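You operate a simulated robot arm through the tools that you are given. There is no shell and no other tool. Be economical: measure what you need, move in short steps, check, and stop when the job is done.

You are at the controls of a simulated two-armed robot. One attempt, no reset.

Task
Lock out: blue carrier's breaker off, red rotary bar off, bolt out, tag on the mat.
Fine: in that order; keep each unit still with your free hand; the blue key throws the bolt; it is the red HOLD tag, standing. Set down upright: red rework tag. Where these are worked on the way, their far stop is far enough and under half their travel is too little: red rotary bar.

Only the result counts: the job must be done as asked and must still hold three seconds after the hand-in. Knocking over, shifting, dropping, spilling or breaking anything else fails it.

Robot
Two 7-joint arms with two-finger parallel grippers on one trunk, on a base that drives. Base frame: it is fixed to the floor where the robot stands at the start and does not move with it; the origin is under the middle of the robot, x ahead of it, y to its left, z up. Readings come in mm, degrees, newtons and seconds.
The left shoulder is at the start at [70, 163, 1170], the right one opposite. Places, roughly: black rotary bar [500, 800, 400]; breaker on the green carrier [750, 3500, 750]; handle of the green-carrier breaker [700, 3500, 800]; handle of the yellow-carrier breaker [700, 300, 900]; lock box with the blue key (22x9x8 cm) [500, 400, 900]; lock box with the orange key (22x9x8 cm) [800, 100, 300]; orange box key [800, 100, 400]; top of the rubber mat [500, 400, 800]. Payload 3.43 kg a hand.
Tool frame (each hand has its own): the origin (TCP) lies between the finger pads and is the grasp point; the fingertips stand 34 mm ahead of it; z points along the fingers, y is the line along which they close. The gripper opens to 128 mm. The fingers are 24 mm wide and 12 mm thick; the gripper's body (48 by 130 mm) begins 96 mm behind the TCP.
Orientation is told as [roll, pitch, yaw] about the base's x, y, z axes, in that order, counted from this pose: with the fingers straight down and closing along the base's y, the tool's x points along the base's -x, its y along +y and its z along -z.

Tools
- The arms move only by the tool apply_moves. It takes "left_increments", "right_increments" or both (then of equal length, played together; a hand with none holds still); each is a list of rows, each a list of 6 numbers: the shift along the tool's x, y, z in mm, then the turn, a rotation vector about the tool's x, y, z in degrees. In form: [[tx, ty, tz, rx, ry, rz], ...]. A call has 1 to 20 rows; each row shifts and turns the commanded pose from where the row before left it, along the tool's axes as they then stand. "left_jaw" and "right_jaw" are, for a hand that has rows, the closure, from 0 (fully open) to 1 (shut), set as the call begins (left out, the last holds). Each row takes 0.2 s and may step no farther than 50 mm and 8.6 degrees from the row before; otherwise, or with a gripper value out of range, the whole call is refused. Where a pose cannot be reached the arm comes as near as it can. A force on the tool above 90 N (or 10 N above the force at the start of the call, whichever is more), or a blocked arm, ends the call early, and 0.2 s more pass. Each finger travels about 153 mm/s and halts on what it meets, pressing with about 24 N; the grip force reading is that of the motor and also rises with nothing between the fingers. The clock runs only during rows and for 0.2 s after the last one: add rows that do not move to give the fingers time. It gives the time, the measured TCP pose, the force on the tool (base axes), the opening and the grip force at its end, in the units of the frame above (readings bear some noise), with the torque about the TCP (base axes, N m) and any sound that the robot's microphone picked up, and new pictures: "show" is both (left out), scene, wrist or none (wrist: the cameras of the hands that moved).
- Cameras (640 x 400 px; columns grow to the right, rows downward): "scene" is now at [135.5, 28.1, 1403.6]; the picture's right is [0.32, -0.95, 0.00], its down [-0.50, -0.17, -0.85] and it looks along [0.80, 0.27, -0.53] (base axes); focal length 214 px, centre (320, 200). "left" rides on the left gripper at [76, 11, -160] in its tool frame; the picture's right is [-0.15, 0.99, 0.00], its down [-0.88, -0.13, -0.46] and it looks along [-0.45, -0.07, 0.89] (tool axes); focal length 234 px, centre (320, 200). "right" rides on the right gripper at [76, -11, -160] in its tool frame; the picture's right is [0.15, 0.99, 0.00], its down [-0.88, 0.13, -0.46] and it looks along [-0.45, 0.07, 0.89] (tool axes); focal length 234 px, centre (320, 200). There is no depth. A picture from a camera that has moved, and an enlarged one, comes with that camera's place and axes in the base frame and with its lens.
- move_column(by): slides the trunk up (or, below 0, down) by that many mm; the arms and the scene camera ride with it, the base frame stays. It gives what a move gives, with no picture.
- base_move(legs): drives the robot by 1 to 6 legs, each [ahead, left, turn to the left] in mm, mm and degrees, along the robot's own axes; the way and the turn of a leg run together, so that a leg with both is an arc; at most 1500 mm and 180 degrees a leg. The arms and the cameras ride along, it lands a little off, and it stops where it bumps. It gives what a move gives, and a new picture of the scene camera.
- pan_tilt(pan, tilt): turns the head with the scene camera to pan (to the left, within 86 degrees either way) and tilt (down, from -29 to 69), counted from straight ahead of the robot. It gives what a move gives, and a new picture of the scene camera.
- zoom(camera, box): a new picture of the part [left, top, right, bottom] of that camera's present view, enlarged. The clock stands still meanwhile.
- finish_job(): hands the job in; it is judged then, once.

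Go step by step. Nothing tells you exact positions but the pictures and the camera data: compare them with the known pose of the tool, close in by small moves and look again before you grip or let go. The budget is 120 turns and 260 pictures, counting those below and the enlarged ones. Unless the task says otherwise, let go and move clear before handing in.

The tools are called after ">>>" by a JSON object that holds its "method" and its "body". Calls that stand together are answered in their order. apply_moves: Moves the arms, as the interface text tells. Its arguments: {"type":"object","properties":{"left_increments":{"type":"array","items":{"type":"array","items":{"type":"number"}}},"left_jaw":{"type":"number"},"right_increments":{"type":"array","items":{"type":"array","items":{"type":"number"}}},"right_jaw":{"type":"number"},"show":{"type":"string","enum":["both","scene","wrist","none"]}},"required":[]} The other tools are called the same way: move_column (by) slides the trunk up or down; base_move (legs) drives the base; pan_tilt (pan, tilt) turns the head that bears the scene camera; zoom (camera, box) takes an enlarged picture of a part of a camera's view; finish_job () hands the job in.

At the start:

```text
t: 0.0
left_ee_pos: [543.9, 427.3, 1287.9]
left_tcp_rot: [0.0, 0.0, 0.0]
left_force: [-1.3, 0.5, -0.3]
left_ft_torque: [-0.03, -0.02, 0.02]
left_gripper_width: 128.1
left_grasp_force: 0.1
right_ee_pos: [506.4, -129.1, 1223.7]
right_tcp_rot: [-0.1, -0.1, 0.0]
right_force: [-0.1, -0.4, -0.7]
right_ft_torque: [0.02, 0.01, -0.01]
right_gripper_width: 128.0
right_grasp_force: 0.0
trunk travel left (down, up): [-650.0, 290.0]
robot x, y, heading: [2.2, -2.4, 0.1]
head pan, tilt: [18.9, 31.9]
```

scene: 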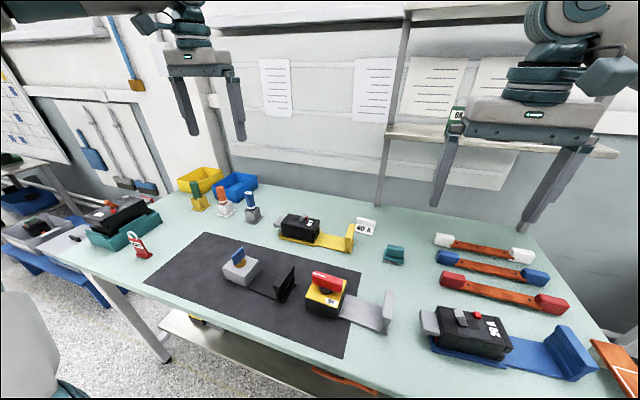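
right: 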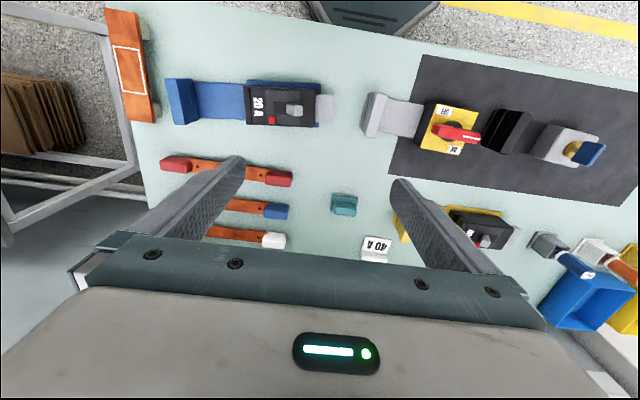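
left: 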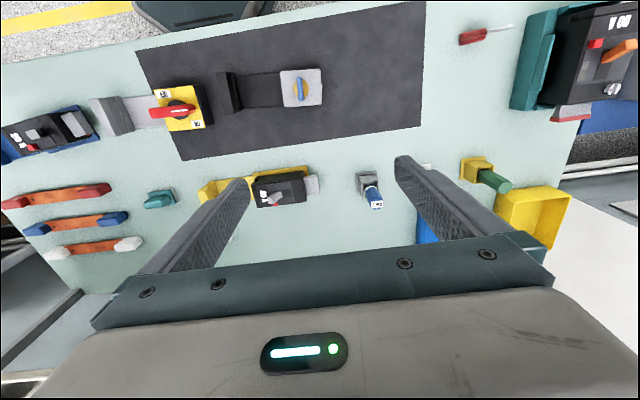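

I see a bench with a blue carrier (20 A breaker), a yellow unit with a red rotary bar, key blocks and a small red tag at the left. I'll enlarge parts before doing anything.

>>> {"method": "zoom", "body": {"camera": "scene", "box": [400, 220, 640, 400]}}

>>> {"method": "zoom", "body": {"camera": "scene", "box": [200, 220, 400, 345]}}

>>> {"method": "zoom", "body": {"camera": "scene", "box": [60, 150, 270, 280]}}

>>> {"method": "zoom", "body": {"camera": "left", "box": [0, 60, 340, 270]}}

>>> {"method": "zoom", "body": {"camera": "right", "box": [150, 60, 640, 340]}}

```text
2.22 times, centred on (520, 310) of scene
camera zoom: at [135.5, 28.1, 1403.6], right [0.32, -0.95, 0.0], down [-0.5, -0.17, -0.85], along [0.8, 0.27, -0.53], focal length 477 px, centre (-124, -44)
```

zoom: 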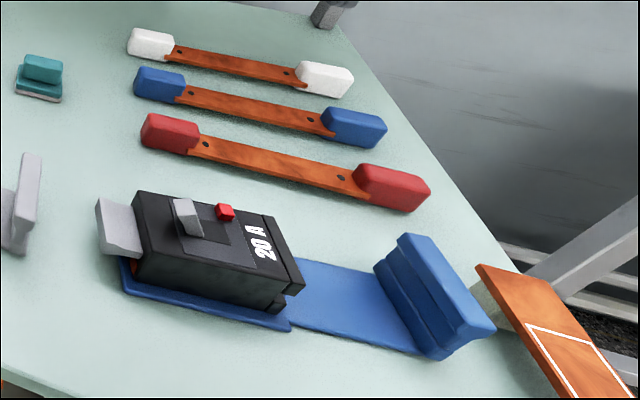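

```text
3.20 times, centred on (300, 282) of scene
camera zoom: at [135.5, 28.1, 1403.6], right [0.32, -0.95, 0.0], down [-0.5, -0.17, -0.85], along [0.8, 0.27, -0.53], focal length 686 px, centre (384, -64)
```

zoom: 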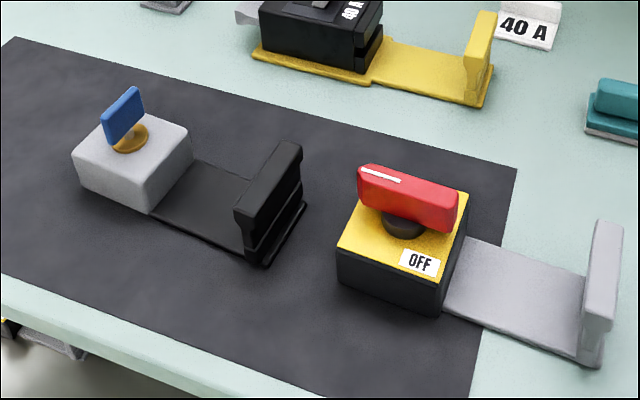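

```text
3.05 times, centred on (165, 215) of scene
camera zoom: at [135.5, 28.1, 1403.6], right [0.32, -0.95, 0.0], down [-0.5, -0.17, -0.85], along [0.8, 0.27, -0.53], focal length 654 px, centre (792, 154)
```

zoom: 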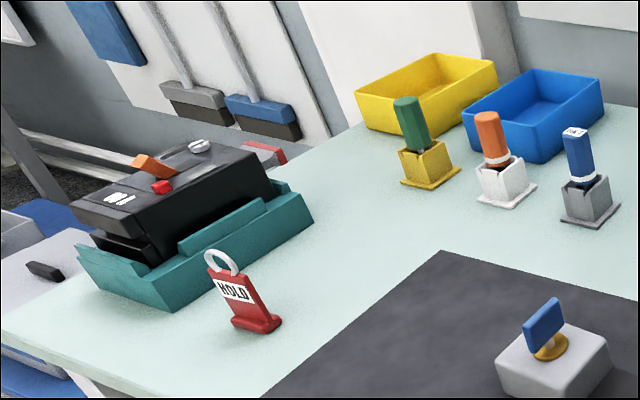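

```text
1.88 times, centred on (170, 165) of left
camera zoom: at [469.0, 438.8, 1448.5], right [0.15, 0.99, 0.0], down [0.88, -0.13, 0.46], along [0.45, -0.07, -0.89], focal length 441 px, centre (602, 266)
```

zoom: 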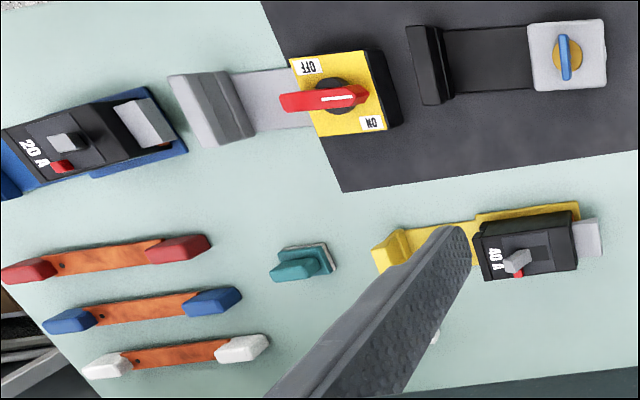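

```text
1.31 times, centred on (395, 200) of right
camera zoom: at [430.0, -138.0, 1382.4], right [-0.15, 0.99, 0.0], down [0.88, 0.13, 0.46], along [0.45, 0.07, -0.89], focal length 306 px, centre (222, 200)
```

zoom: 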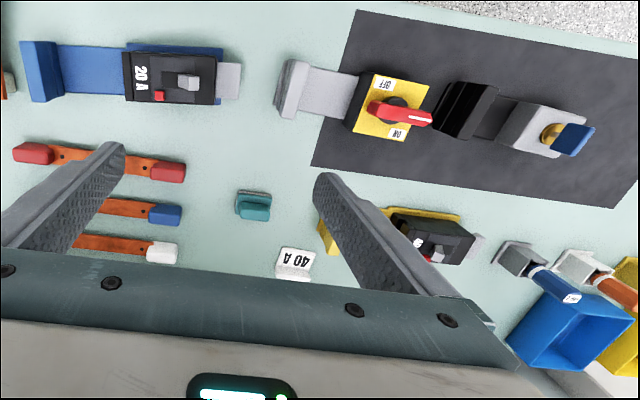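

The blue-carrier breaker toggle is near [480,-180,938], the red bar near [478,124,920], and the blue key near [478,396,933]. Each unit has an upright grip on its right end. I'll drive right so both hands can reach the blue carrier.

>>> {"method": "base_move", "body": {"legs": [[0, -260, 0]]}}

>>> {"method": "pan_tilt", "body": {"pan": 0, "tilt": 45}}

```text
t: 1.9
left_ee_pos: [544.4, 168.0, 1288.1]
left_tcp_rot: [0.1, 0.1, 0.1]
left_force: [0.0, 0.1, 0.3]
left_ft_torque: [-0.02, 0.01, 0.01]
left_gripper_width: 128.1
left_grasp_force: 0.1
right_ee_pos: [504.5, -387.7, 1222.7]
right_tcp_rot: [-0.1, 0.0, -0.1]
right_force: [-0.3, -0.4, 0.1]
right_ft_torque: [0.04, -0.03, 0.0]
right_gripper_width: 128.2
right_grasp_force: 0.0
trunk travel left (down, up): [-650.0, 290.0]
robot x, y, heading: [-1.7, -260.5, -0.3]
head pan, tilt: [18.9, 31.9]
camera scene: at [135.4, -231.5, 1403.5], right [0.32, -0.95, 0.0], down [-0.5, -0.17, -0.85], along [0.8, 0.27, -0.53], focal length 214 px, centre (320, 200)
```

scene: 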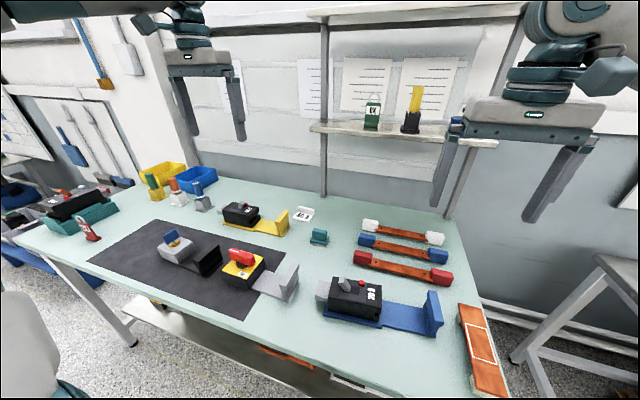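

```text
t: 2.7
left_ee_pos: [544.5, 167.1, 1288.5]
left_tcp_rot: [0.0, -0.1, 0.0]
left_force: [0.3, -0.3, -0.2]
left_ft_torque: [-0.02, 0.01, 0.02]
left_gripper_width: 127.8
left_grasp_force: 0.0
right_ee_pos: [504.9, -391.0, 1222.5]
right_tcp_rot: [0.0, 0.0, -0.1]
right_force: [-0.5, -1.3, -1.1]
right_ft_torque: [0.01, 0.02, -0.01]
right_gripper_width: 128.1
right_grasp_force: 0.1
trunk travel left (down, up): [-650.0, 290.0]
robot x, y, heading: [-2.9, -263.4, -0.1]
head pan, tilt: [0.0, 45.0]
camera scene: at [131.9, -261.3, 1384.0], right [0.0, -1.0, 0.0], down [-0.71, 0.0, -0.71], along [0.71, 0.0, -0.71], focal length 214 px, centre (320, 200)
```

scene: 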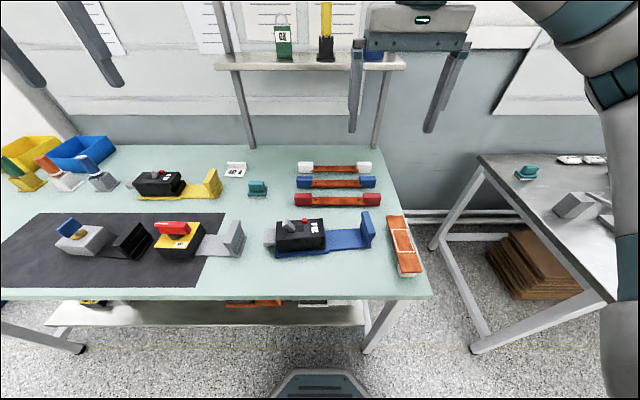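

>>> {"method": "zoom", "body": {"camera": "scene", "box": [255, 195, 385, 276]}}

>>> {"method": "zoom", "body": {"camera": "scene", "box": [40, 200, 260, 290]}}

>>> {"method": "zoom", "body": {"camera": "right", "box": [220, 0, 640, 260]}}

>>> {"method": "zoom", "body": {"camera": "left", "box": [0, 0, 400, 250]}}

```text
4.92 times, centred on (320, 236) of scene
camera zoom: at [131.9, -261.3, 1384.0], right [0.0, -1.0, 0.0], down [-0.71, 0.0, -0.71], along [0.71, 0.0, -0.71], focal length 1056 px, centre (320, 25)
```

zoom: 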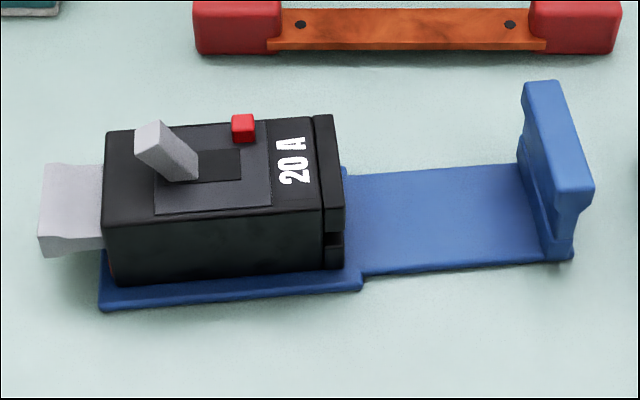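

```text
2.91 times, centred on (150, 245) of scene
camera zoom: at [131.9, -261.3, 1384.0], right [0.0, -1.0, 0.0], down [-0.71, 0.0, -0.71], along [0.71, 0.0, -0.71], focal length 624 px, centre (814, 69)
```

zoom: 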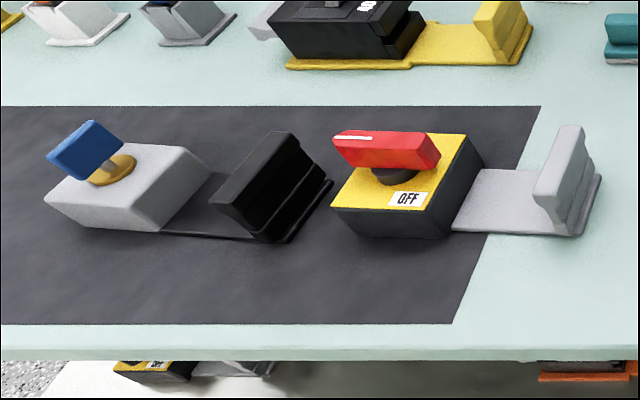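

```text
1.52 times, centred on (430, 130) of right
camera zoom: at [429.6, -398.8, 1382.3], right [-0.15, 0.99, 0.0], down [0.88, 0.13, 0.46], along [0.45, 0.07, -0.89], focal length 357 px, centre (152, 307)
```

zoom: 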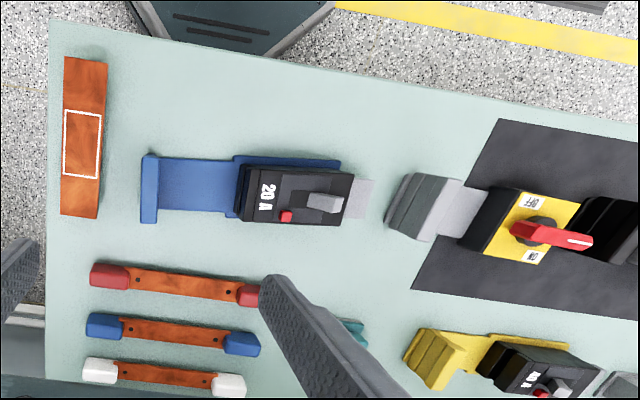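

```text
1.60 times, centred on (200, 125) of left
camera zoom: at [469.5, 177.8, 1448.4], right [0.15, 0.99, 0.0], down [0.88, -0.13, 0.46], along [0.45, -0.07, -0.89], focal length 375 px, centre (512, 320)
```

zoom: 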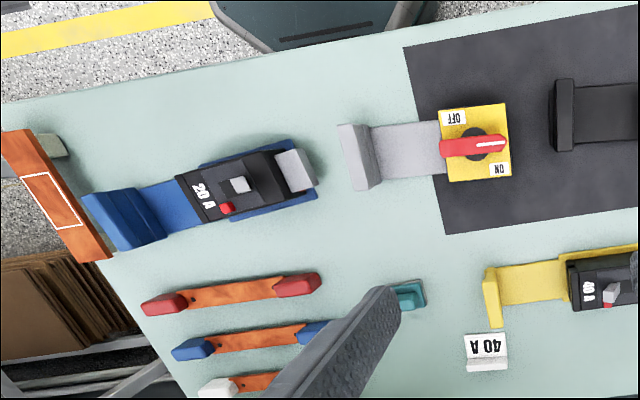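

The toggle leans left (+y), with its slot running toward -y, so OFF is toward the blue grip. I'll bring the right hand down over the blue grip (around [494,-386,955]) and look.

>>> {"method": "apply_moves", "body": {"right_increments": [[5, 2, 45, 0, 0, -4], [6, 3, 45, 0, 0, 0], [0, 0, 45, 0, 0, 0], [0, 0, 45, 0, 0, 0], [0, 0, 30, 0, 0, 0], [0, 0, 0, 0, 0, 0]], "left_increments": [[10, -45, 45, 0, 0, 0], [10, -45, 45, 0, 0, 0], [10, -45, 45, 0, 0, 0], [10, -45, 45, 0, 0, 0], [10, -45, 30, 0, 0, 0], [9, -45, 0, 0, 0, 0]], "left_jaw": 1}}

```text
refused: row 1 steps farther than a row can; nothing moved
```

>>> {"method": "apply_moves", "body": {"right_increments": [[5, 2, 45, 0, 0, -4], [6, 3, 45, 0, 0, 0], [0, 0, 45, 0, 0, 0], [0, 0, 40, 0, 0, 0], [0, 0, 30, 0, 0, 0], [0, 0, 0, 0, 0, 0], [0, 0, 0, 0, 0, 0], [0, 0, 0, 0, 0, 0]], "left_increments": [[8, -32, 30, 0, 0, 0], [8, -32, 30, 0, 0, 0], [8, -32, 30, 0, 0, 0], [8, -32, 30, 0, 0, 0], [8, -32, 30, 0, 0, 0], [8, -32, 30, 0, 0, 0], [8, -32, 30, 0, 0, 0], [3, -32, 30, 0, 0, 0]], "left_jaw": 1}}

```text
t: 4.5
left_ee_pos: [488.3, -87.6, 1049.0]
left_tcp_rot: [0.0, 0.2, 0.0]
left_force: [0.3, 0.9, -0.5]
left_ft_torque: [0.01, 0.0, 0.01]
left_gripper_width: 0.1
left_grasp_force: 23.8
right_ee_pos: [493.7, -384.4, 1017.9]
right_tcp_rot: [0.0, 0.1, 3.9]
right_force: [0.2, -0.1, -0.2]
right_ft_torque: [-0.01, 0.02, -0.02]
right_gripper_width: 128.0
right_grasp_force: 0.1
trunk travel left (down, up): [-650.0, 290.0]
robot x, y, heading: [-1.1, -262.6, 0.1]
head pan, tilt: [0.0, 45.0]
camera scene: at [134.3, -261.7, 1383.8], right [0.0, -1.0, 0.0], down [-0.71, 0.0, -0.71], along [0.71, 0.0, -0.71], focal length 214 px, centre (320, 200)
camera right: at [420.1, -399.2, 1176.9], right [-0.21, 0.98, 0.0], down [0.87, 0.19, 0.45], along [0.44, 0.1, -0.89], focal length 234 px, centre (320, 200)
camera left: at [412.6, -77.1, 1208.4], right [0.15, 0.99, 0.0], down [0.88, -0.13, 0.45], along [0.45, -0.07, -0.89], focal length 234 px, centre (320, 200)
```

scene: 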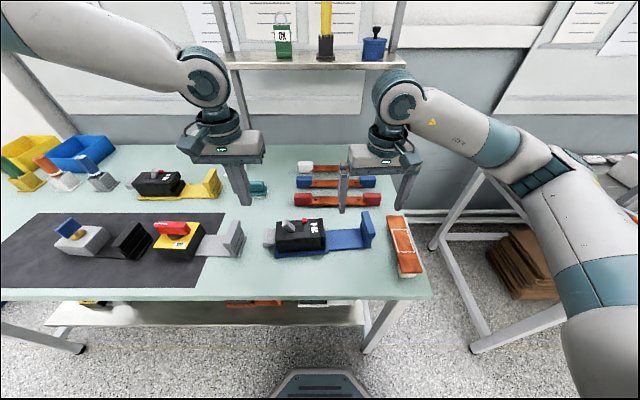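
right: 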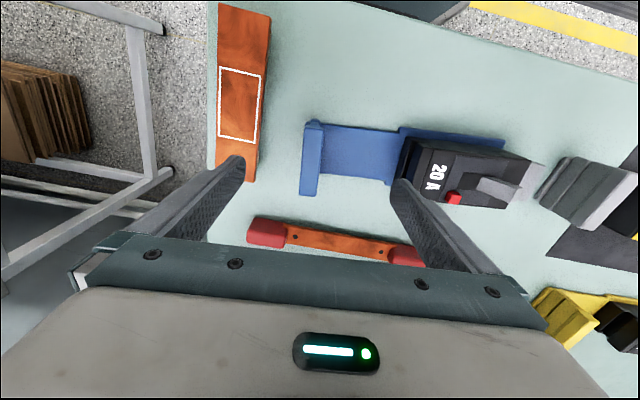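
left: 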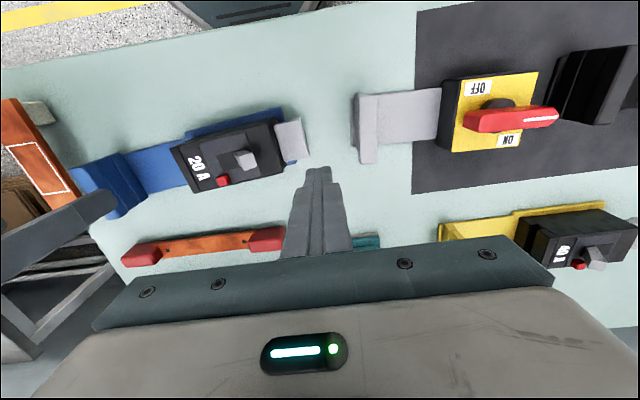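

The right hand is lined up over the blue grip, about 8 mm off in y. I'll narrow the jaws to clear the orange board, descend around the grip, and look.

>>> {"method": "apply_moves", "body": {"right_increments": [[0, -7, 0, 0, 0, 0], [0, 0, 0, 0, 0, 0], [0, 0, 40, 0, 0, 0], [0, 0, 40, 0, 0, 0], [0, 0, 14, 0, 0, 0], [0, 0, 0, 0, 0, 0]], "right_jaw": 0.3}}

```text
t: 5.9
left_ee_pos: [486.8, -85.9, 1049.6]
left_tcp_rot: [0.0, 0.0, 0.1]
left_force: [-1.1, -0.4, -1.4]
left_ft_torque: [-0.02, 0.0, -0.03]
left_gripper_width: 0.2
left_grasp_force: 24.4
right_ee_pos: [493.2, -392.0, 925.2]
right_tcp_rot: [0.0, 0.0, 4.0]
right_force: [-0.3, 0.1, 0.5]
right_ft_torque: [0.01, -0.01, -0.01]
right_gripper_width: 89.3
right_grasp_force: 0.0
trunk travel left (down, up): [-650.0, 290.0]
robot x, y, heading: [-4.6, -263.1, -0.2]
head pan, tilt: [0.0, 45.0]
camera scene: at [131.9, -261.5, 1384.0], right [0.0, -1.0, 0.0], down [-0.71, 0.0, -0.71], along [0.71, 0.0, -0.71], focal length 214 px, centre (320, 200)
camera right: at [419.1, -405.7, 1085.2], right [-0.21, 0.98, 0.0], down [0.87, 0.19, 0.46], along [0.45, 0.1, -0.89], focal length 234 px, centre (320, 200)
```

scene: 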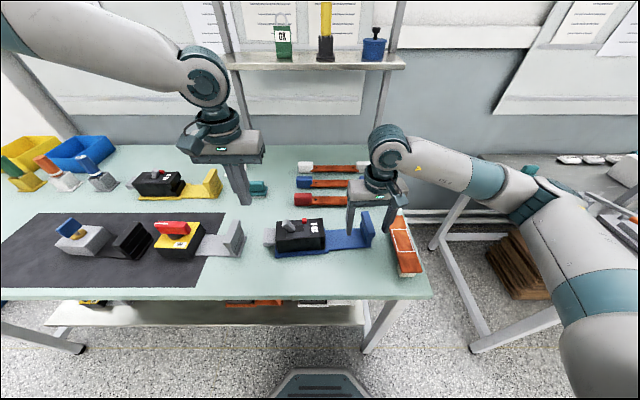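
right: 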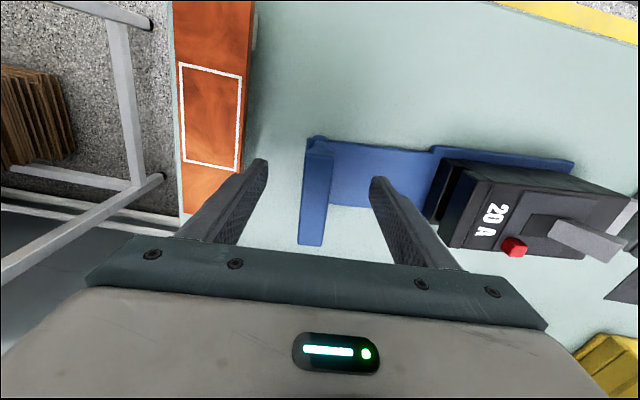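

>>> {"method": "apply_moves", "body": {"right_increments": [[0, -3, 0, 0, 0, -4], [0, 0, 0, 0, 0, 0], [0, 0, 0, 0, 0, 0]], "right_jaw": 0.7, "show": "wrist"}}

```text
t: 6.7
left_ee_pos: [487.1, -87.7, 1048.8]
left_tcp_rot: [0.0, 0.0, 0.0]
left_force: [0.1, -0.3, 0.0]
left_ft_torque: [0.0, 0.01, -0.02]
left_gripper_width: 0.0
left_grasp_force: 24.1
right_ee_pos: [493.7, -393.9, 926.1]
right_tcp_rot: [0.0, 0.0, 7.9]
right_force: [0.2, -0.2, 1.0]
right_ft_torque: [0.0, 0.02, 0.02]
right_gripper_width: 38.2
right_grasp_force: 0.0
trunk travel left (down, up): [-650.0, 290.0]
robot x, y, heading: [-0.9, -259.5, 0.2]
head pan, tilt: [0.0, 45.0]
camera right: at [420.7, -413.9, 1085.0], right [-0.28, 0.96, 0.0], down [0.85, 0.25, 0.46], along [0.44, 0.13, -0.89], focal length 234 px, centre (320, 200)
```

right: 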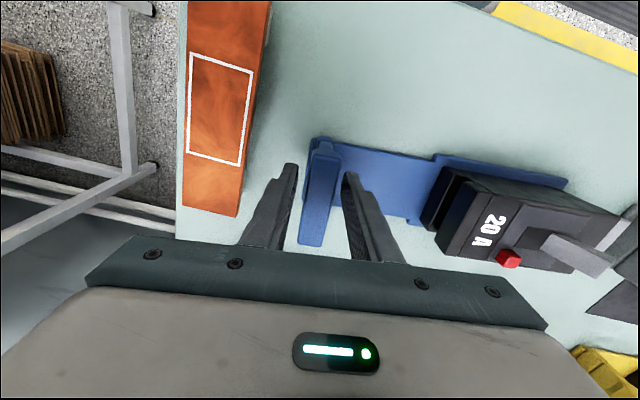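

>>> {"method": "apply_moves", "body": {"right_increments": [[0, -1, 0, 0, 0, 0], [0, 0, 0, 0, 0, 0], [0, 0, 0, 0, 0, 0]], "right_jaw": 1, "left_increments": [[0, -45, 0, 0, 0, 0], [0, 0, 20, 0, 0, 0], [0, 0, 20, 0, 0, 0]]}}

>>> {"method": "zoom", "body": {"camera": "left", "box": [0, 60, 360, 280]}}

>>> {"method": "zoom", "body": {"camera": "scene", "box": [200, 170, 400, 280]}}

```text
t: 7.5
left_ee_pos: [486.5, -132.7, 1007.2]
left_tcp_rot: [0.0, 0.0, 0.0]
left_force: [0.0, 0.2, -0.4]
left_ft_torque: [0.0, -0.02, 0.03]
left_gripper_width: 0.0
left_grasp_force: 23.7
right_ee_pos: [493.8, -395.7, 927.4]
right_tcp_rot: [0.1, 0.0, 8.0]
right_force: [1.4, -0.8, 4.0]
right_ft_torque: [-0.11, 0.09, -0.17]
right_gripper_width: 21.9
right_grasp_force: 24.5
trunk travel left (down, up): [-650.0, 290.0]
robot x, y, heading: [1.3, -260.7, -0.1]
head pan, tilt: [0.0, 45.0]
camera scene: at [132.0, -261.4, 1384.0], right [0.0, -1.0, 0.0], down [-0.71, 0.0, -0.71], along [0.71, 0.0, -0.71], focal length 214 px, centre (320, 200)
camera right: at [421.0, -415.0, 1085.1], right [-0.28, 0.96, 0.0], down [0.85, 0.25, 0.46], along [0.44, 0.13, -0.89], focal length 234 px, centre (320, 200)
camera left: at [412.0, -122.3, 1167.6], right [0.15, 0.99, 0.0], down [0.88, -0.13, 0.46], along [0.45, -0.07, -0.89], focal length 234 px, centre (320, 200)
```

scene: 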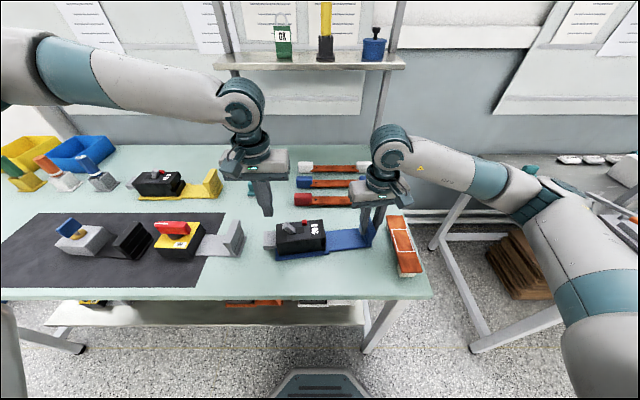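
right: 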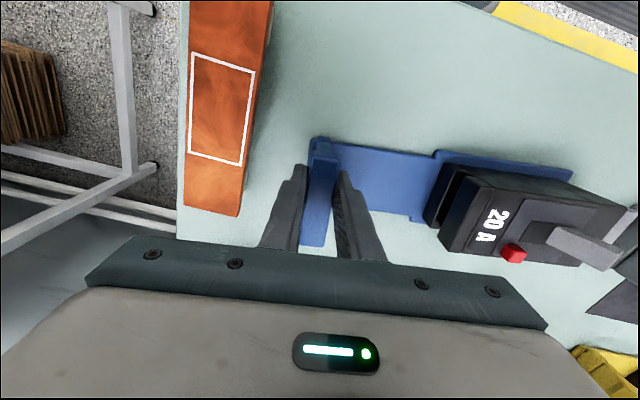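
left: 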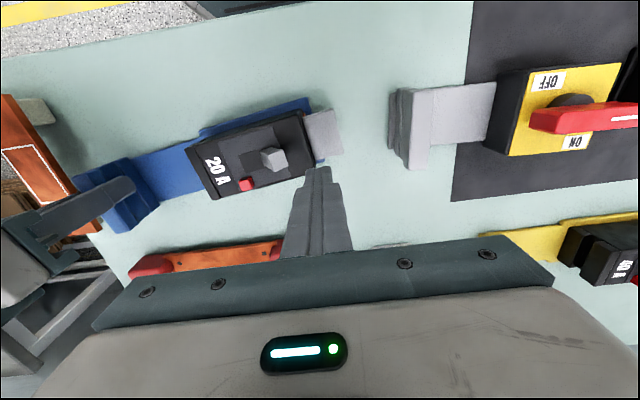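

```text
1.78 times, centred on (180, 170) of left
camera zoom: at [412.0, -122.3, 1167.6], right [0.15, 0.99, 0.0], down [0.88, -0.13, 0.46], along [0.45, -0.07, -0.89], focal length 416 px, centre (569, 253)
```

zoom: 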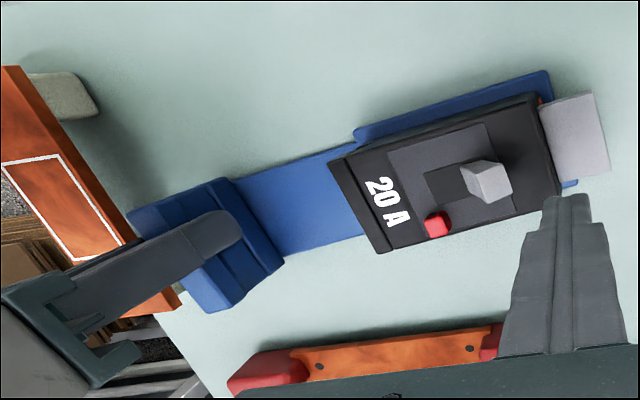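

```text
3.20 times, centred on (300, 225) of scene
camera zoom: at [132.0, -261.4, 1384.0], right [0.0, -1.0, 0.0], down [-0.71, 0.0, -0.71], along [0.71, 0.0, -0.71], focal length 686 px, centre (384, 120)
```

zoom: 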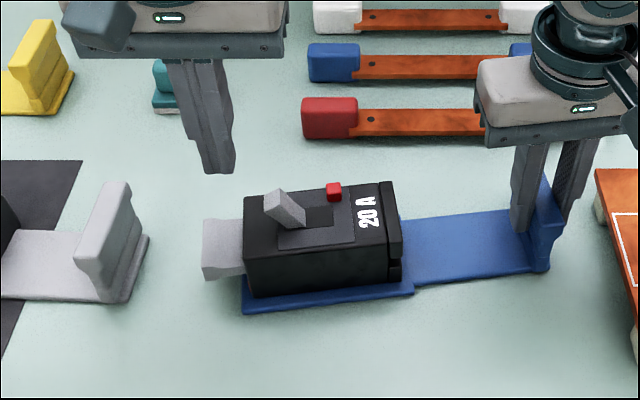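

The blue grip is held firmly (21.9 mm). Toggle tip is about [472,-175,952], with the red button beside it at x≈495. I'll lower the closed left fingers on the +y side of the toggle, offset to x=466 to clear the button.

>>> {"method": "apply_moves", "body": {"left_increments": [[20, 3, 0, 0, 0, 0], [0, 0, 17, 0, 0, 0], [0, 0, 17, 0, 0, 0], [0, 0, 0, 0, 0, 0]]}}

>>> {"method": "zoom", "body": {"camera": "scene", "box": [240, 190, 340, 260]}}

```text
t: 8.5
left_ee_pos: [466.0, -130.7, 974.3]
left_tcp_rot: [0.0, -0.2, 0.0]
left_force: [0.6, -0.7, -0.1]
left_ft_torque: [0.02, 0.0, 0.02]
left_gripper_width: 0.0
left_grasp_force: 23.9
right_ee_pos: [493.7, -394.6, 925.7]
right_tcp_rot: [0.0, 0.0, 7.9]
right_force: [0.5, -2.5, 4.8]
right_ft_torque: [-0.06, 0.25, -0.2]
right_gripper_width: 21.9
right_grasp_force: 23.7
trunk travel left (down, up): [-650.0, 290.0]
robot x, y, heading: [-2.8, -263.8, -0.2]
head pan, tilt: [0.0, 45.0]
camera scene: at [131.5, -261.5, 1384.0], right [0.0, -1.0, 0.0], down [-0.71, 0.0, -0.71], along [0.71, 0.0, -0.71], focal length 214 px, centre (320, 200)
camera left: at [390.0, -120.6, 1134.0], right [0.15, 0.99, 0.0], down [0.88, -0.13, 0.46], along [0.45, -0.07, -0.89], focal length 234 px, centre (320, 200)
```

scene: 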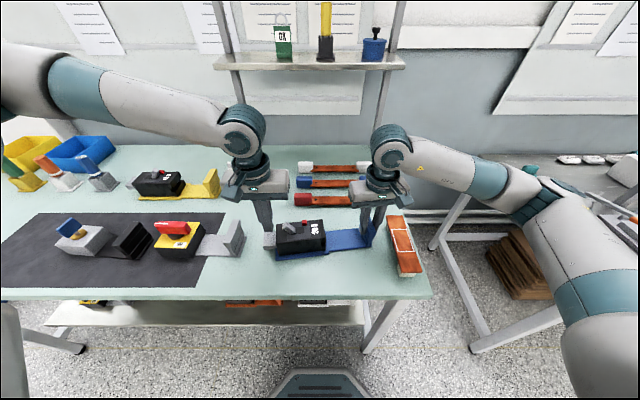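
left: 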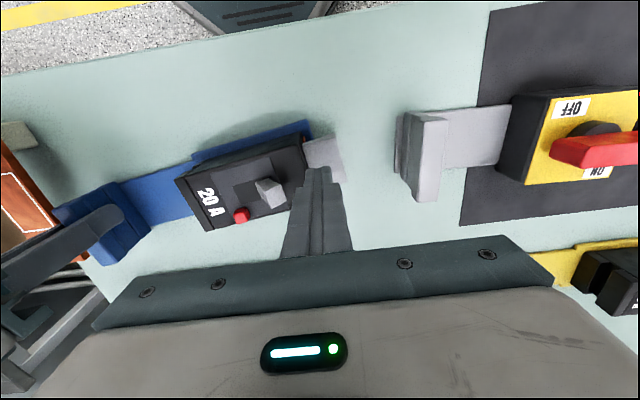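

```text
5.71 times, centred on (290, 225) of scene
camera zoom: at [131.5, -261.5, 1384.0], right [0.0, -1.0, 0.0], down [-0.71, 0.0, -0.71], along [0.71, 0.0, -0.71], focal length 1226 px, centre (491, 57)
```

zoom: 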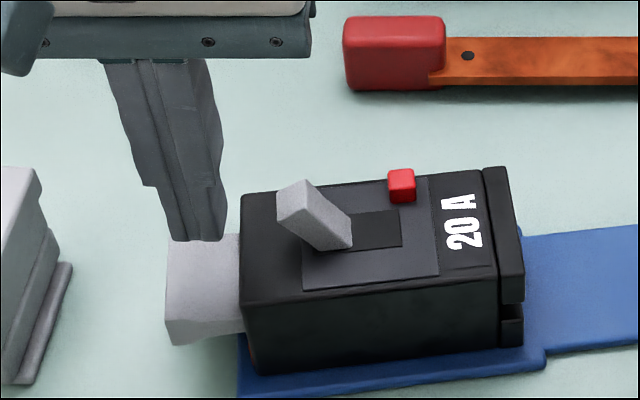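

The fingers are positioned left of the lever. I'll push toward -y in small steps, watching force and sound.

>>> {"method": "apply_moves", "body": {"left_increments": [[0, -10, 0, 0, 0, 0], [0, -10, 0, 0, 0, 0], [0, -8, 0, 0, 0, 0], [0, -8, 0, 0, 0, 0], [0, -8, 0, 0, 0, 0], [0, -8, 0, 0, 0, 0], [0, -8, 0, 0, 0, 0]]}}

>>> {"method": "zoom", "body": {"camera": "scene", "box": [240, 190, 340, 260]}}

```text
t: 10.1
left_ee_pos: [457.4, -138.1, 989.4]
left_tcp_rot: [-0.1, -0.1, 0.1]
left_force: [0.4, 0.2, 0.6]
left_ft_torque: [-0.04, -0.01, 0.0]
left_gripper_width: 0.0
left_grasp_force: 24.3
left hand out of reach, approached as far as the arm can: row 1, 2, 3, 4, 5, 6, 7
right_ee_pos: [493.9, -395.4, 924.8]
right_tcp_rot: [0.0, -0.1, 7.9]
right_force: [0.9, -2.2, 5.1]
right_ft_torque: [-0.07, 0.17, -0.27]
right_gripper_width: 21.6
right_grasp_force: 24.1
trunk travel left (down, up): [-650.0, 290.0]
robot x, y, heading: [-1.6, -261.2, 0.2]
head pan, tilt: [0.0, 45.0]
camera scene: at [131.5, -261.5, 1384.0], right [0.0, -1.0, 0.0], down [-0.71, 0.0, -0.71], along [0.71, 0.0, -0.71], focal length 214 px, centre (320, 200)
camera left: at [382.8, -126.6, 1149.6], right [0.15, 0.99, 0.0], down [0.88, -0.13, 0.46], along [0.45, -0.07, -0.89], focal length 234 px, centre (320, 200)
```

scene: 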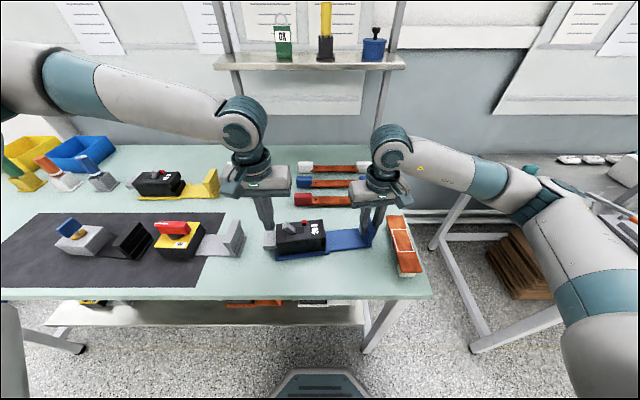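
left: 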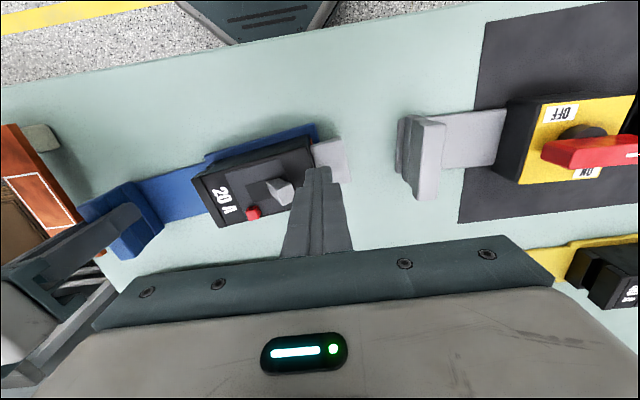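

```text
5.71 times, centred on (290, 225) of scene
camera zoom: at [131.5, -261.5, 1384.0], right [0.0, -1.0, 0.0], down [-0.71, 0.0, -0.71], along [0.71, 0.0, -0.71], focal length 1226 px, centre (491, 57)
```

zoom: 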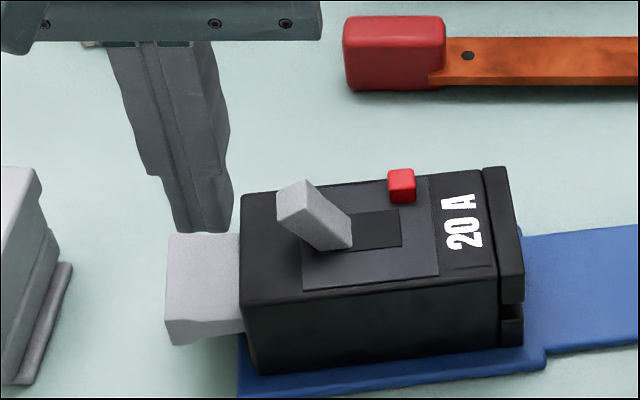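

The left arm hits a reach limit, probably because the shoulder is too low for a downward hand so far across. I'll release, back both hands off, raise the trunk, and shift the base slightly right.

>>> {"method": "apply_moves", "body": {"right_increments": [[0, 0, 0, 0, 0, 0], [0, 0, 0, 0, 0, 0], [0, 0, -20, 0, 0, 0], [0, 0, -40, 0, 0, 0], [0, 0, -40, 0, 0, 0]], "right_jaw": 0.5, "left_increments": [[0, 0, -20, 0, 0, 0], [0, 20, -20, 0, 0, 0], [0, 20, -20, 0, 0, 0], [0, 20, 0, 0, 0, 0], [0, 0, 0, 0, 0, 0]], "show": "none"}}

>>> {"method": "move_column", "body": {"by": 200}}

>>> {"method": "base_move", "body": {"legs": [[0, -40, 0]]}}

```text
t: 11.3
left_ee_pos: [458.7, -77.2, 1047.9]
left_tcp_rot: [0.0, 0.0, 0.0]
left_force: [0.1, -1.0, 0.3]
left_ft_torque: [-0.03, 0.01, 0.02]
left_gripper_width: 0.2
left_grasp_force: 24.1
right_ee_pos: [493.2, -394.3, 1026.3]
right_tcp_rot: [0.0, 0.0, 7.9]
right_force: [-0.7, -0.6, -0.7]
right_ft_torque: [-0.02, 0.02, -0.04]
right_gripper_width: 64.2
right_grasp_force: 0.1
trunk travel left (down, up): [-650.0, 290.0]
robot x, y, heading: [-3.9, -260.1, -0.4]
head pan, tilt: [0.0, 45.0]
```

```text
t: 13.5
left_ee_pos: [458.7, -77.2, 1248.3]
left_tcp_rot: [0.0, 0.1, 0.0]
left_force: [0.2, 0.5, -0.7]
left_ft_torque: [-0.01, 0.02, 0.01]
left_gripper_width: 0.1
left_grasp_force: 24.1
right_ee_pos: [493.2, -395.1, 1224.7]
right_tcp_rot: [0.0, 0.1, 7.9]
right_force: [-0.5, -0.7, 0.8]
right_ft_torque: [-0.02, -0.02, 0.01]
right_gripper_width: 63.8
right_grasp_force: 0.1
trunk travel left (down, up): [-850.0, 90.0]
robot x, y, heading: [-1.1, -261.7, 0.0]
head pan, tilt: [0.0, 45.0]
```

```text
t: 14.3
left_ee_pos: [458.4, -105.8, 1248.2]
left_tcp_rot: [-0.4, 0.0, 0.2]
left_force: [0.0, 0.8, -0.7]
left_ft_torque: [-0.12, -0.01, -0.01]
left_gripper_width: 0.3
left_grasp_force: 23.7
right_ee_pos: [493.4, -424.9, 1226.8]
right_tcp_rot: [-0.4, 0.1, 8.1]
right_force: [-0.2, 1.6, -0.7]
right_ft_torque: [-0.14, 0.03, 0.01]
right_gripper_width: 64.1
right_grasp_force: 0.1
trunk travel left (down, up): [-850.0, 90.0]
robot x, y, heading: [0.4, -303.7, -0.1]
head pan, tilt: [0.0, 45.0]
camera scene: at [132.0, -290.1, 1583.9], right [0.0, -1.0, 0.01], down [-0.71, -0.01, -0.71], along [0.71, 0.0, -0.71], focal length 214 px, centre (320, 200)
```

scene: 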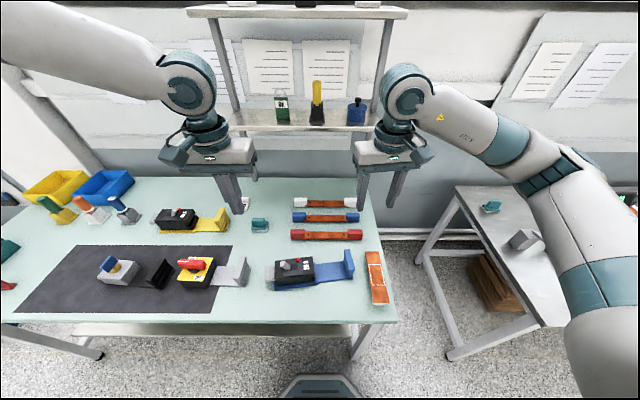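

Now I'll test left reach above the toggle before regripping.

>>> {"method": "apply_moves", "body": {"left_increments": [[-4, 0, 45, 0, 0, 0], [-4, 0, 45, 0, 0, 0], [0, 0, 45, 0, 0, 0], [0, 0, 45, 0, 0, 0], [0, 0, 45, 0, 0, 0], [0, 0, 15, 0, 0, 0], [0, -30, 0, 0, 0, 0], [0, -30, 0, 0, 0, 0], [0, -35, 0, 0, 0, 0], [0, 0, 0, 0, 0, 0]], "right_increments": [[0, 0, 0, 0, 0, 0], [0, 0, 0, 0, 0, 0], [0, 0, 0, 0, 0, 0], [0, 0, 0, 0, 0, 0], [0, 0, 0, 0, 0, 0], [0, 0, 0, 0, 0, 0], [0, 0, 0, 0, 0, 0], [0, 0, 0, 0, 0, 0], [0, 0, 0, 0, 0, 0], [0, 0, 0, 0, 0, 0]], "right_jaw": 0.5}}

```text
t: 16.5
left_ee_pos: [456.0, -125.9, 1076.7]
left_tcp_rot: [-0.1, 0.0, 0.2]
left_force: [-0.1, -0.4, 0.2]
left_ft_torque: [0.01, 0.02, 0.0]
left_gripper_width: 0.2
left_grasp_force: 24.1
left hand out of reach, approached as far as the arm can: row 5, 6, 7, 8, 9
right_ee_pos: [493.9, -433.8, 1225.1]
right_tcp_rot: [0.0, 0.0, 8.1]
right_force: [-0.5, 0.6, 0.6]
right_ft_torque: [-0.02, -0.01, 0.01]
right_gripper_width: 64.3
right_grasp_force: 0.0
trunk travel left (down, up): [-850.0, 90.0]
robot x, y, heading: [-3.5, -298.8, 0.2]
head pan, tilt: [0.0, 45.0]
camera scene: at [132.3, -300.7, 1583.9], right [0.0, -1.0, 0.0], down [-0.71, 0.0, -0.71], along [0.71, 0.0, -0.71], focal length 214 px, centre (320, 200)
camera right: at [421.2, -453.4, 1385.4], right [-0.28, 0.96, 0.0], down [0.85, 0.25, 0.46], along [0.44, 0.13, -0.89], focal length 234 px, centre (320, 200)
camera left: at [379.5, -115.3, 1236.3], right [0.14, 0.99, 0.0], down [0.88, -0.13, 0.46], along [0.45, -0.07, -0.89], focal length 234 px, centre (320, 200)
```

scene: 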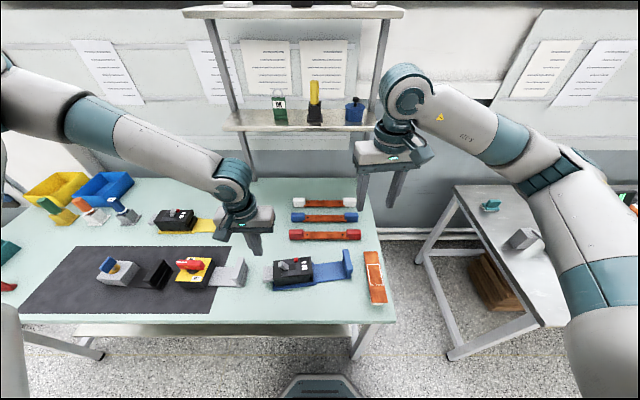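
right: 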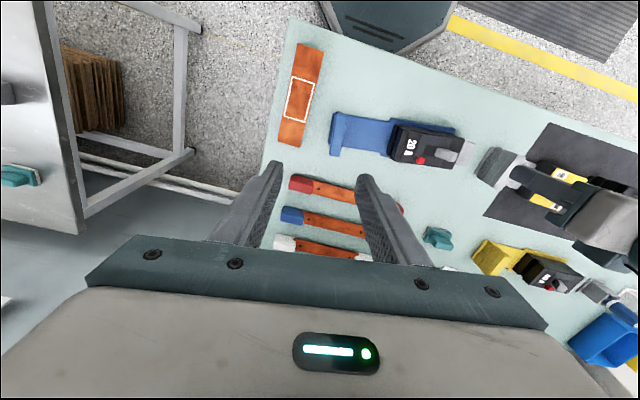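
left: 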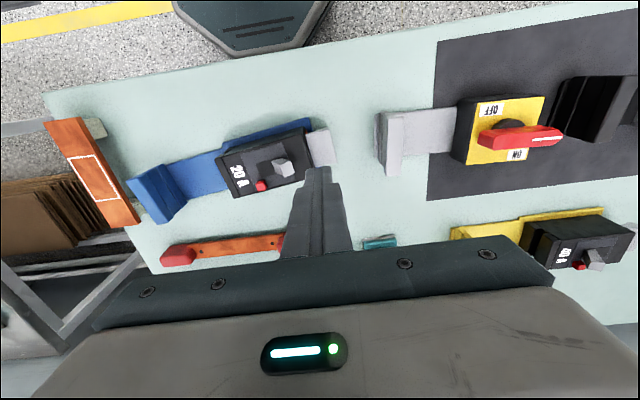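

The limit is the arm folding too tightly (target too close to the shoulder). Backing the base off 150 mm should fix it.

>>> {"method": "base_move", "body": {"legs": [[-150, 0, 0]]}}

>>> {"method": "apply_moves", "body": {"left_increments": [[-45, 0, 0, 0, 0, 0], [-45, 0, 0, 0, 0, 0], [-45, 0, 0, 0, 0, 0], [-25, 0, 0, 0, 0, 0], [0, -10, 36, 0, 0, 0], [0, -30, 36, 0, 0, 0], [0, -30, 0, 0, 0, 0], [0, -25, 0, 0, 0, 0], [0, 0, 0, 0, 0, 0]], "right_increments": [[-45, 0, 0, 0, 0, 0], [-45, 0, 0, 0, 0, 0], [-45, 0, 0, 0, 0, 0], [-15, 0, 40, 0, 0, 0], [0, 20, 45, 0, 0, 0], [0, 20, 45, 0, 0, 0], [0, 0, 45, 0, 0, 0], [0, 0, 25, 0, 0, 0], [0, 0, 0, 0, 0, 0]]}}

```text
t: 17.9
left_ee_pos: [310.5, -125.4, 1076.3]
left_tcp_rot: [-0.2, 0.1, 0.1]
left_force: [0.0, 0.6, -0.2]
left_ft_torque: [-0.06, 0.0, 0.01]
left_gripper_width: 0.0
left_grasp_force: 23.7
right_ee_pos: [349.8, -433.2, 1224.6]
right_tcp_rot: [0.0, 0.0, 8.0]
right_force: [-0.2, 0.6, 0.1]
right_ft_torque: [0.0, -0.03, -0.01]
right_gripper_width: 64.3
right_grasp_force: 0.1
trunk travel left (down, up): [-850.0, 90.0]
robot x, y, heading: [-147.9, -299.8, 0.0]
head pan, tilt: [0.0, 45.0]
camera scene: at [-11.6, -300.5, 1583.6], right [0.0, -1.0, 0.0], down [-0.71, 0.0, -0.71], along [0.71, 0.0, -0.71], focal length 214 px, centre (320, 200)
```

scene: 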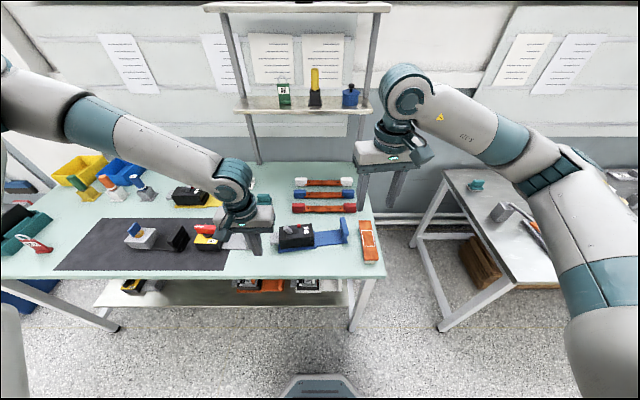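

```text
t: 19.9
left_ee_pos: [401.3, -106.7, 1090.5]
left_tcp_rot: [-0.3, -0.1, 0.2]
left_force: [-0.1, 0.4, 0.4]
left_ft_torque: [0.0, -0.01, -0.01]
left_gripper_width: 0.0
left_grasp_force: 23.8
left hand out of reach, approached as far as the arm can: row 1, 2, 3, 4, 5, 6, 7, 8
right_ee_pos: [488.6, -371.0, 1026.9]
right_tcp_rot: [0.1, 0.1, 8.1]
right_force: [0.0, 0.4, -0.1]
right_ft_torque: [-0.02, -0.01, 0.02]
right_gripper_width: 64.0
right_grasp_force: 0.0
trunk travel left (down, up): [-850.0, 90.0]
robot x, y, heading: [-144.6, -301.1, -0.0]
head pan, tilt: [0.0, 45.0]
camera scene: at [-15.0, -299.5, 1584.0], right [0.0, -1.0, 0.0], down [-0.71, 0.0, -0.71], along [0.71, 0.0, -0.71], focal length 214 px, centre (320, 200)
camera right: at [416.2, -390.9, 1186.3], right [-0.28, 0.96, 0.0], down [0.85, 0.25, 0.46], along [0.44, 0.13, -0.89], focal length 234 px, centre (320, 200)
camera left: at [326.0, -95.7, 1250.2], right [0.14, 0.99, 0.0], down [0.88, -0.13, 0.46], along [0.45, -0.07, -0.89], focal length 234 px, centre (320, 200)
```

scene: 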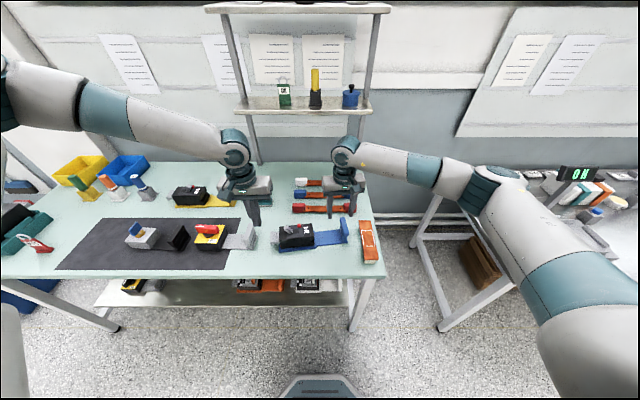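
right: 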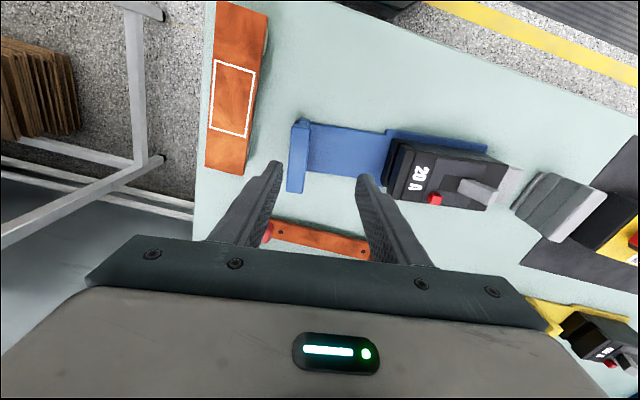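
left: 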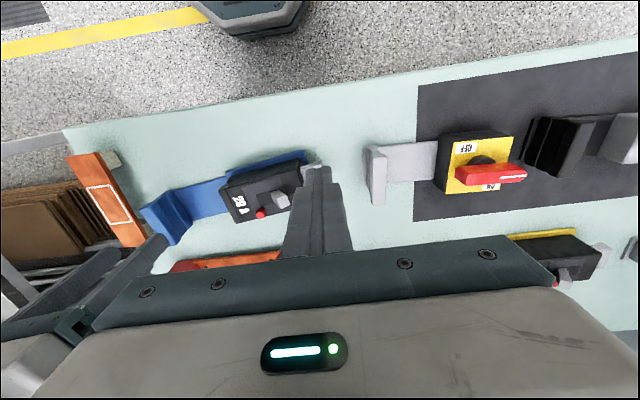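

The left arm seems stuck at a joint limit from its configuration. I'll raise it and yaw the hand clockwise to relieve the wrist, then try moving ahead.

>>> {"method": "apply_moves", "body": {"left_increments": [[0, 0, -30, 0, 0, 0], [0, 0, -30, 0, 0, 8], [0, 0, 0, 0, 0, 8], [0, 0, 0, 0, 0, 8], [0, 0, 0, 0, 0, 8], [0, 0, 0, 0, 0, 8], [-28, 28, 0, 0, 0, 0], [-28, 28, 0, 0, 0, 0], [0, 0, 0, 0, 0, 0]], "show": "scene"}}

```text
t: 21.9
left_ee_pos: [474.9, -92.7, 1152.9]
left_tcp_rot: [-0.1, -0.2, -39.9]
left_force: [-1.3, -0.4, 0.7]
left_ft_torque: [-0.02, -0.03, -0.01]
left_gripper_width: 0.0
left_grasp_force: 23.7
left hand out of reach, approached as far as the arm can: row 8
right_ee_pos: [488.6, -372.4, 1028.1]
right_tcp_rot: [0.0, -0.1, 8.0]
right_force: [0.1, 0.5, 0.0]
right_ft_torque: [0.0, -0.05, -0.01]
right_gripper_width: 63.9
right_grasp_force: 0.1
trunk travel left (down, up): [-850.0, 90.0]
robot x, y, heading: [-142.4, -301.9, -0.2]
head pan, tilt: [0.0, 45.0]
camera scene: at [-16.3, -300.9, 1584.1], right [0.0, -1.0, 0.0], down [-0.71, 0.0, -0.71], along [0.71, 0.0, -0.71], focal length 214 px, centre (320, 200)
```

scene: 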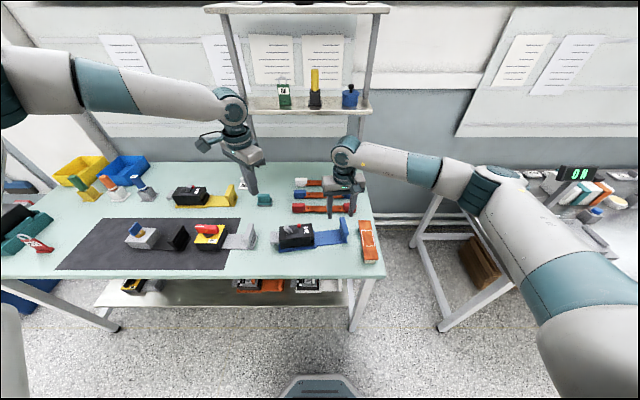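

I'll reposition the base (forward and right), so the toggle lies about 20° to the left hand's own side. Then I'll reconfigure the left arm via a wider path.

>>> {"method": "base_move", "body": {"legs": [[80, -60, 0]]}}

>>> {"method": "apply_moves", "body": {"left_increments": [[30, -30, -20, 0, 0, -8], [0, 40, -20, 0, 0, -8], [0, 40, 0, 0, 0, -8], [0, 40, 0, 0, 0, -8], [0, 30, 0, 0, 0, -8], [0, 0, 40, 0, 0, 0], [0, 0, 40, 0, 0, 0], [0, 0, 40, 0, 0, 0], [0, 0, 40, 0, 0, 0], [0, 0, 0, 0, 0, 0]], "show": "scene"}}

```text
t: 23.1
left_ee_pos: [553.2, -149.3, 1152.8]
left_tcp_rot: [-0.2, -0.3, -39.7]
left_force: [-0.3, 1.0, -0.1]
left_ft_torque: [-0.03, -0.03, 0.04]
left_gripper_width: 0.0
left_grasp_force: 24.2
right_ee_pos: [567.1, -428.9, 1027.9]
right_tcp_rot: [-0.1, 0.0, 8.3]
right_force: [0.2, -0.2, 0.8]
right_ft_torque: [-0.03, -0.02, 0.0]
right_gripper_width: 63.9
right_grasp_force: 0.0
trunk travel left (down, up): [-850.0, 90.0]
robot x, y, heading: [-65.5, -357.0, 0.4]
head pan, tilt: [0.0, 45.0]
camera scene: at [62.4, -357.7, 1584.3], right [0.0, -1.0, 0.0], down [-0.71, 0.0, -0.71], along [0.71, 0.0, -0.71], focal length 214 px, centre (320, 200)
```

scene: 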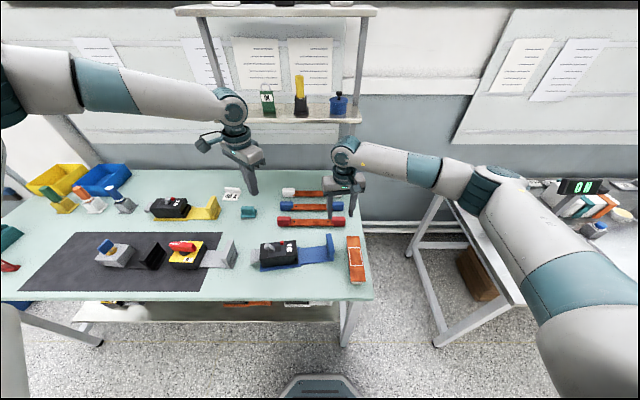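

```text
t: 25.2
left_ee_pos: [566.5, -15.8, 1031.4]
left_tcp_rot: [-0.2, 0.0, 0.3]
left_force: [0.3, -0.2, -0.6]
left_ft_torque: [-0.02, -0.03, -0.01]
left_gripper_width: 0.2
left_grasp_force: 24.1
right_ee_pos: [567.7, -429.0, 1027.5]
right_tcp_rot: [0.0, 0.0, 8.3]
right_force: [-0.5, -0.5, 0.3]
right_ft_torque: [0.04, -0.04, -0.01]
right_gripper_width: 64.1
right_grasp_force: 0.1
trunk travel left (down, up): [-850.0, 90.0]
robot x, y, heading: [-70.5, -359.2, 0.2]
head pan, tilt: [0.0, 45.0]
camera scene: at [64.0, -359.7, 1584.0], right [0.0, -1.0, 0.0], down [-0.71, 0.0, -0.71], along [0.71, 0.0, -0.71], focal length 214 px, centre (320, 200)
```

scene: 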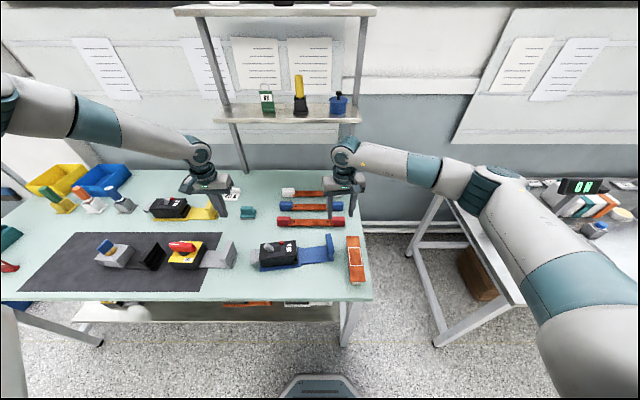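

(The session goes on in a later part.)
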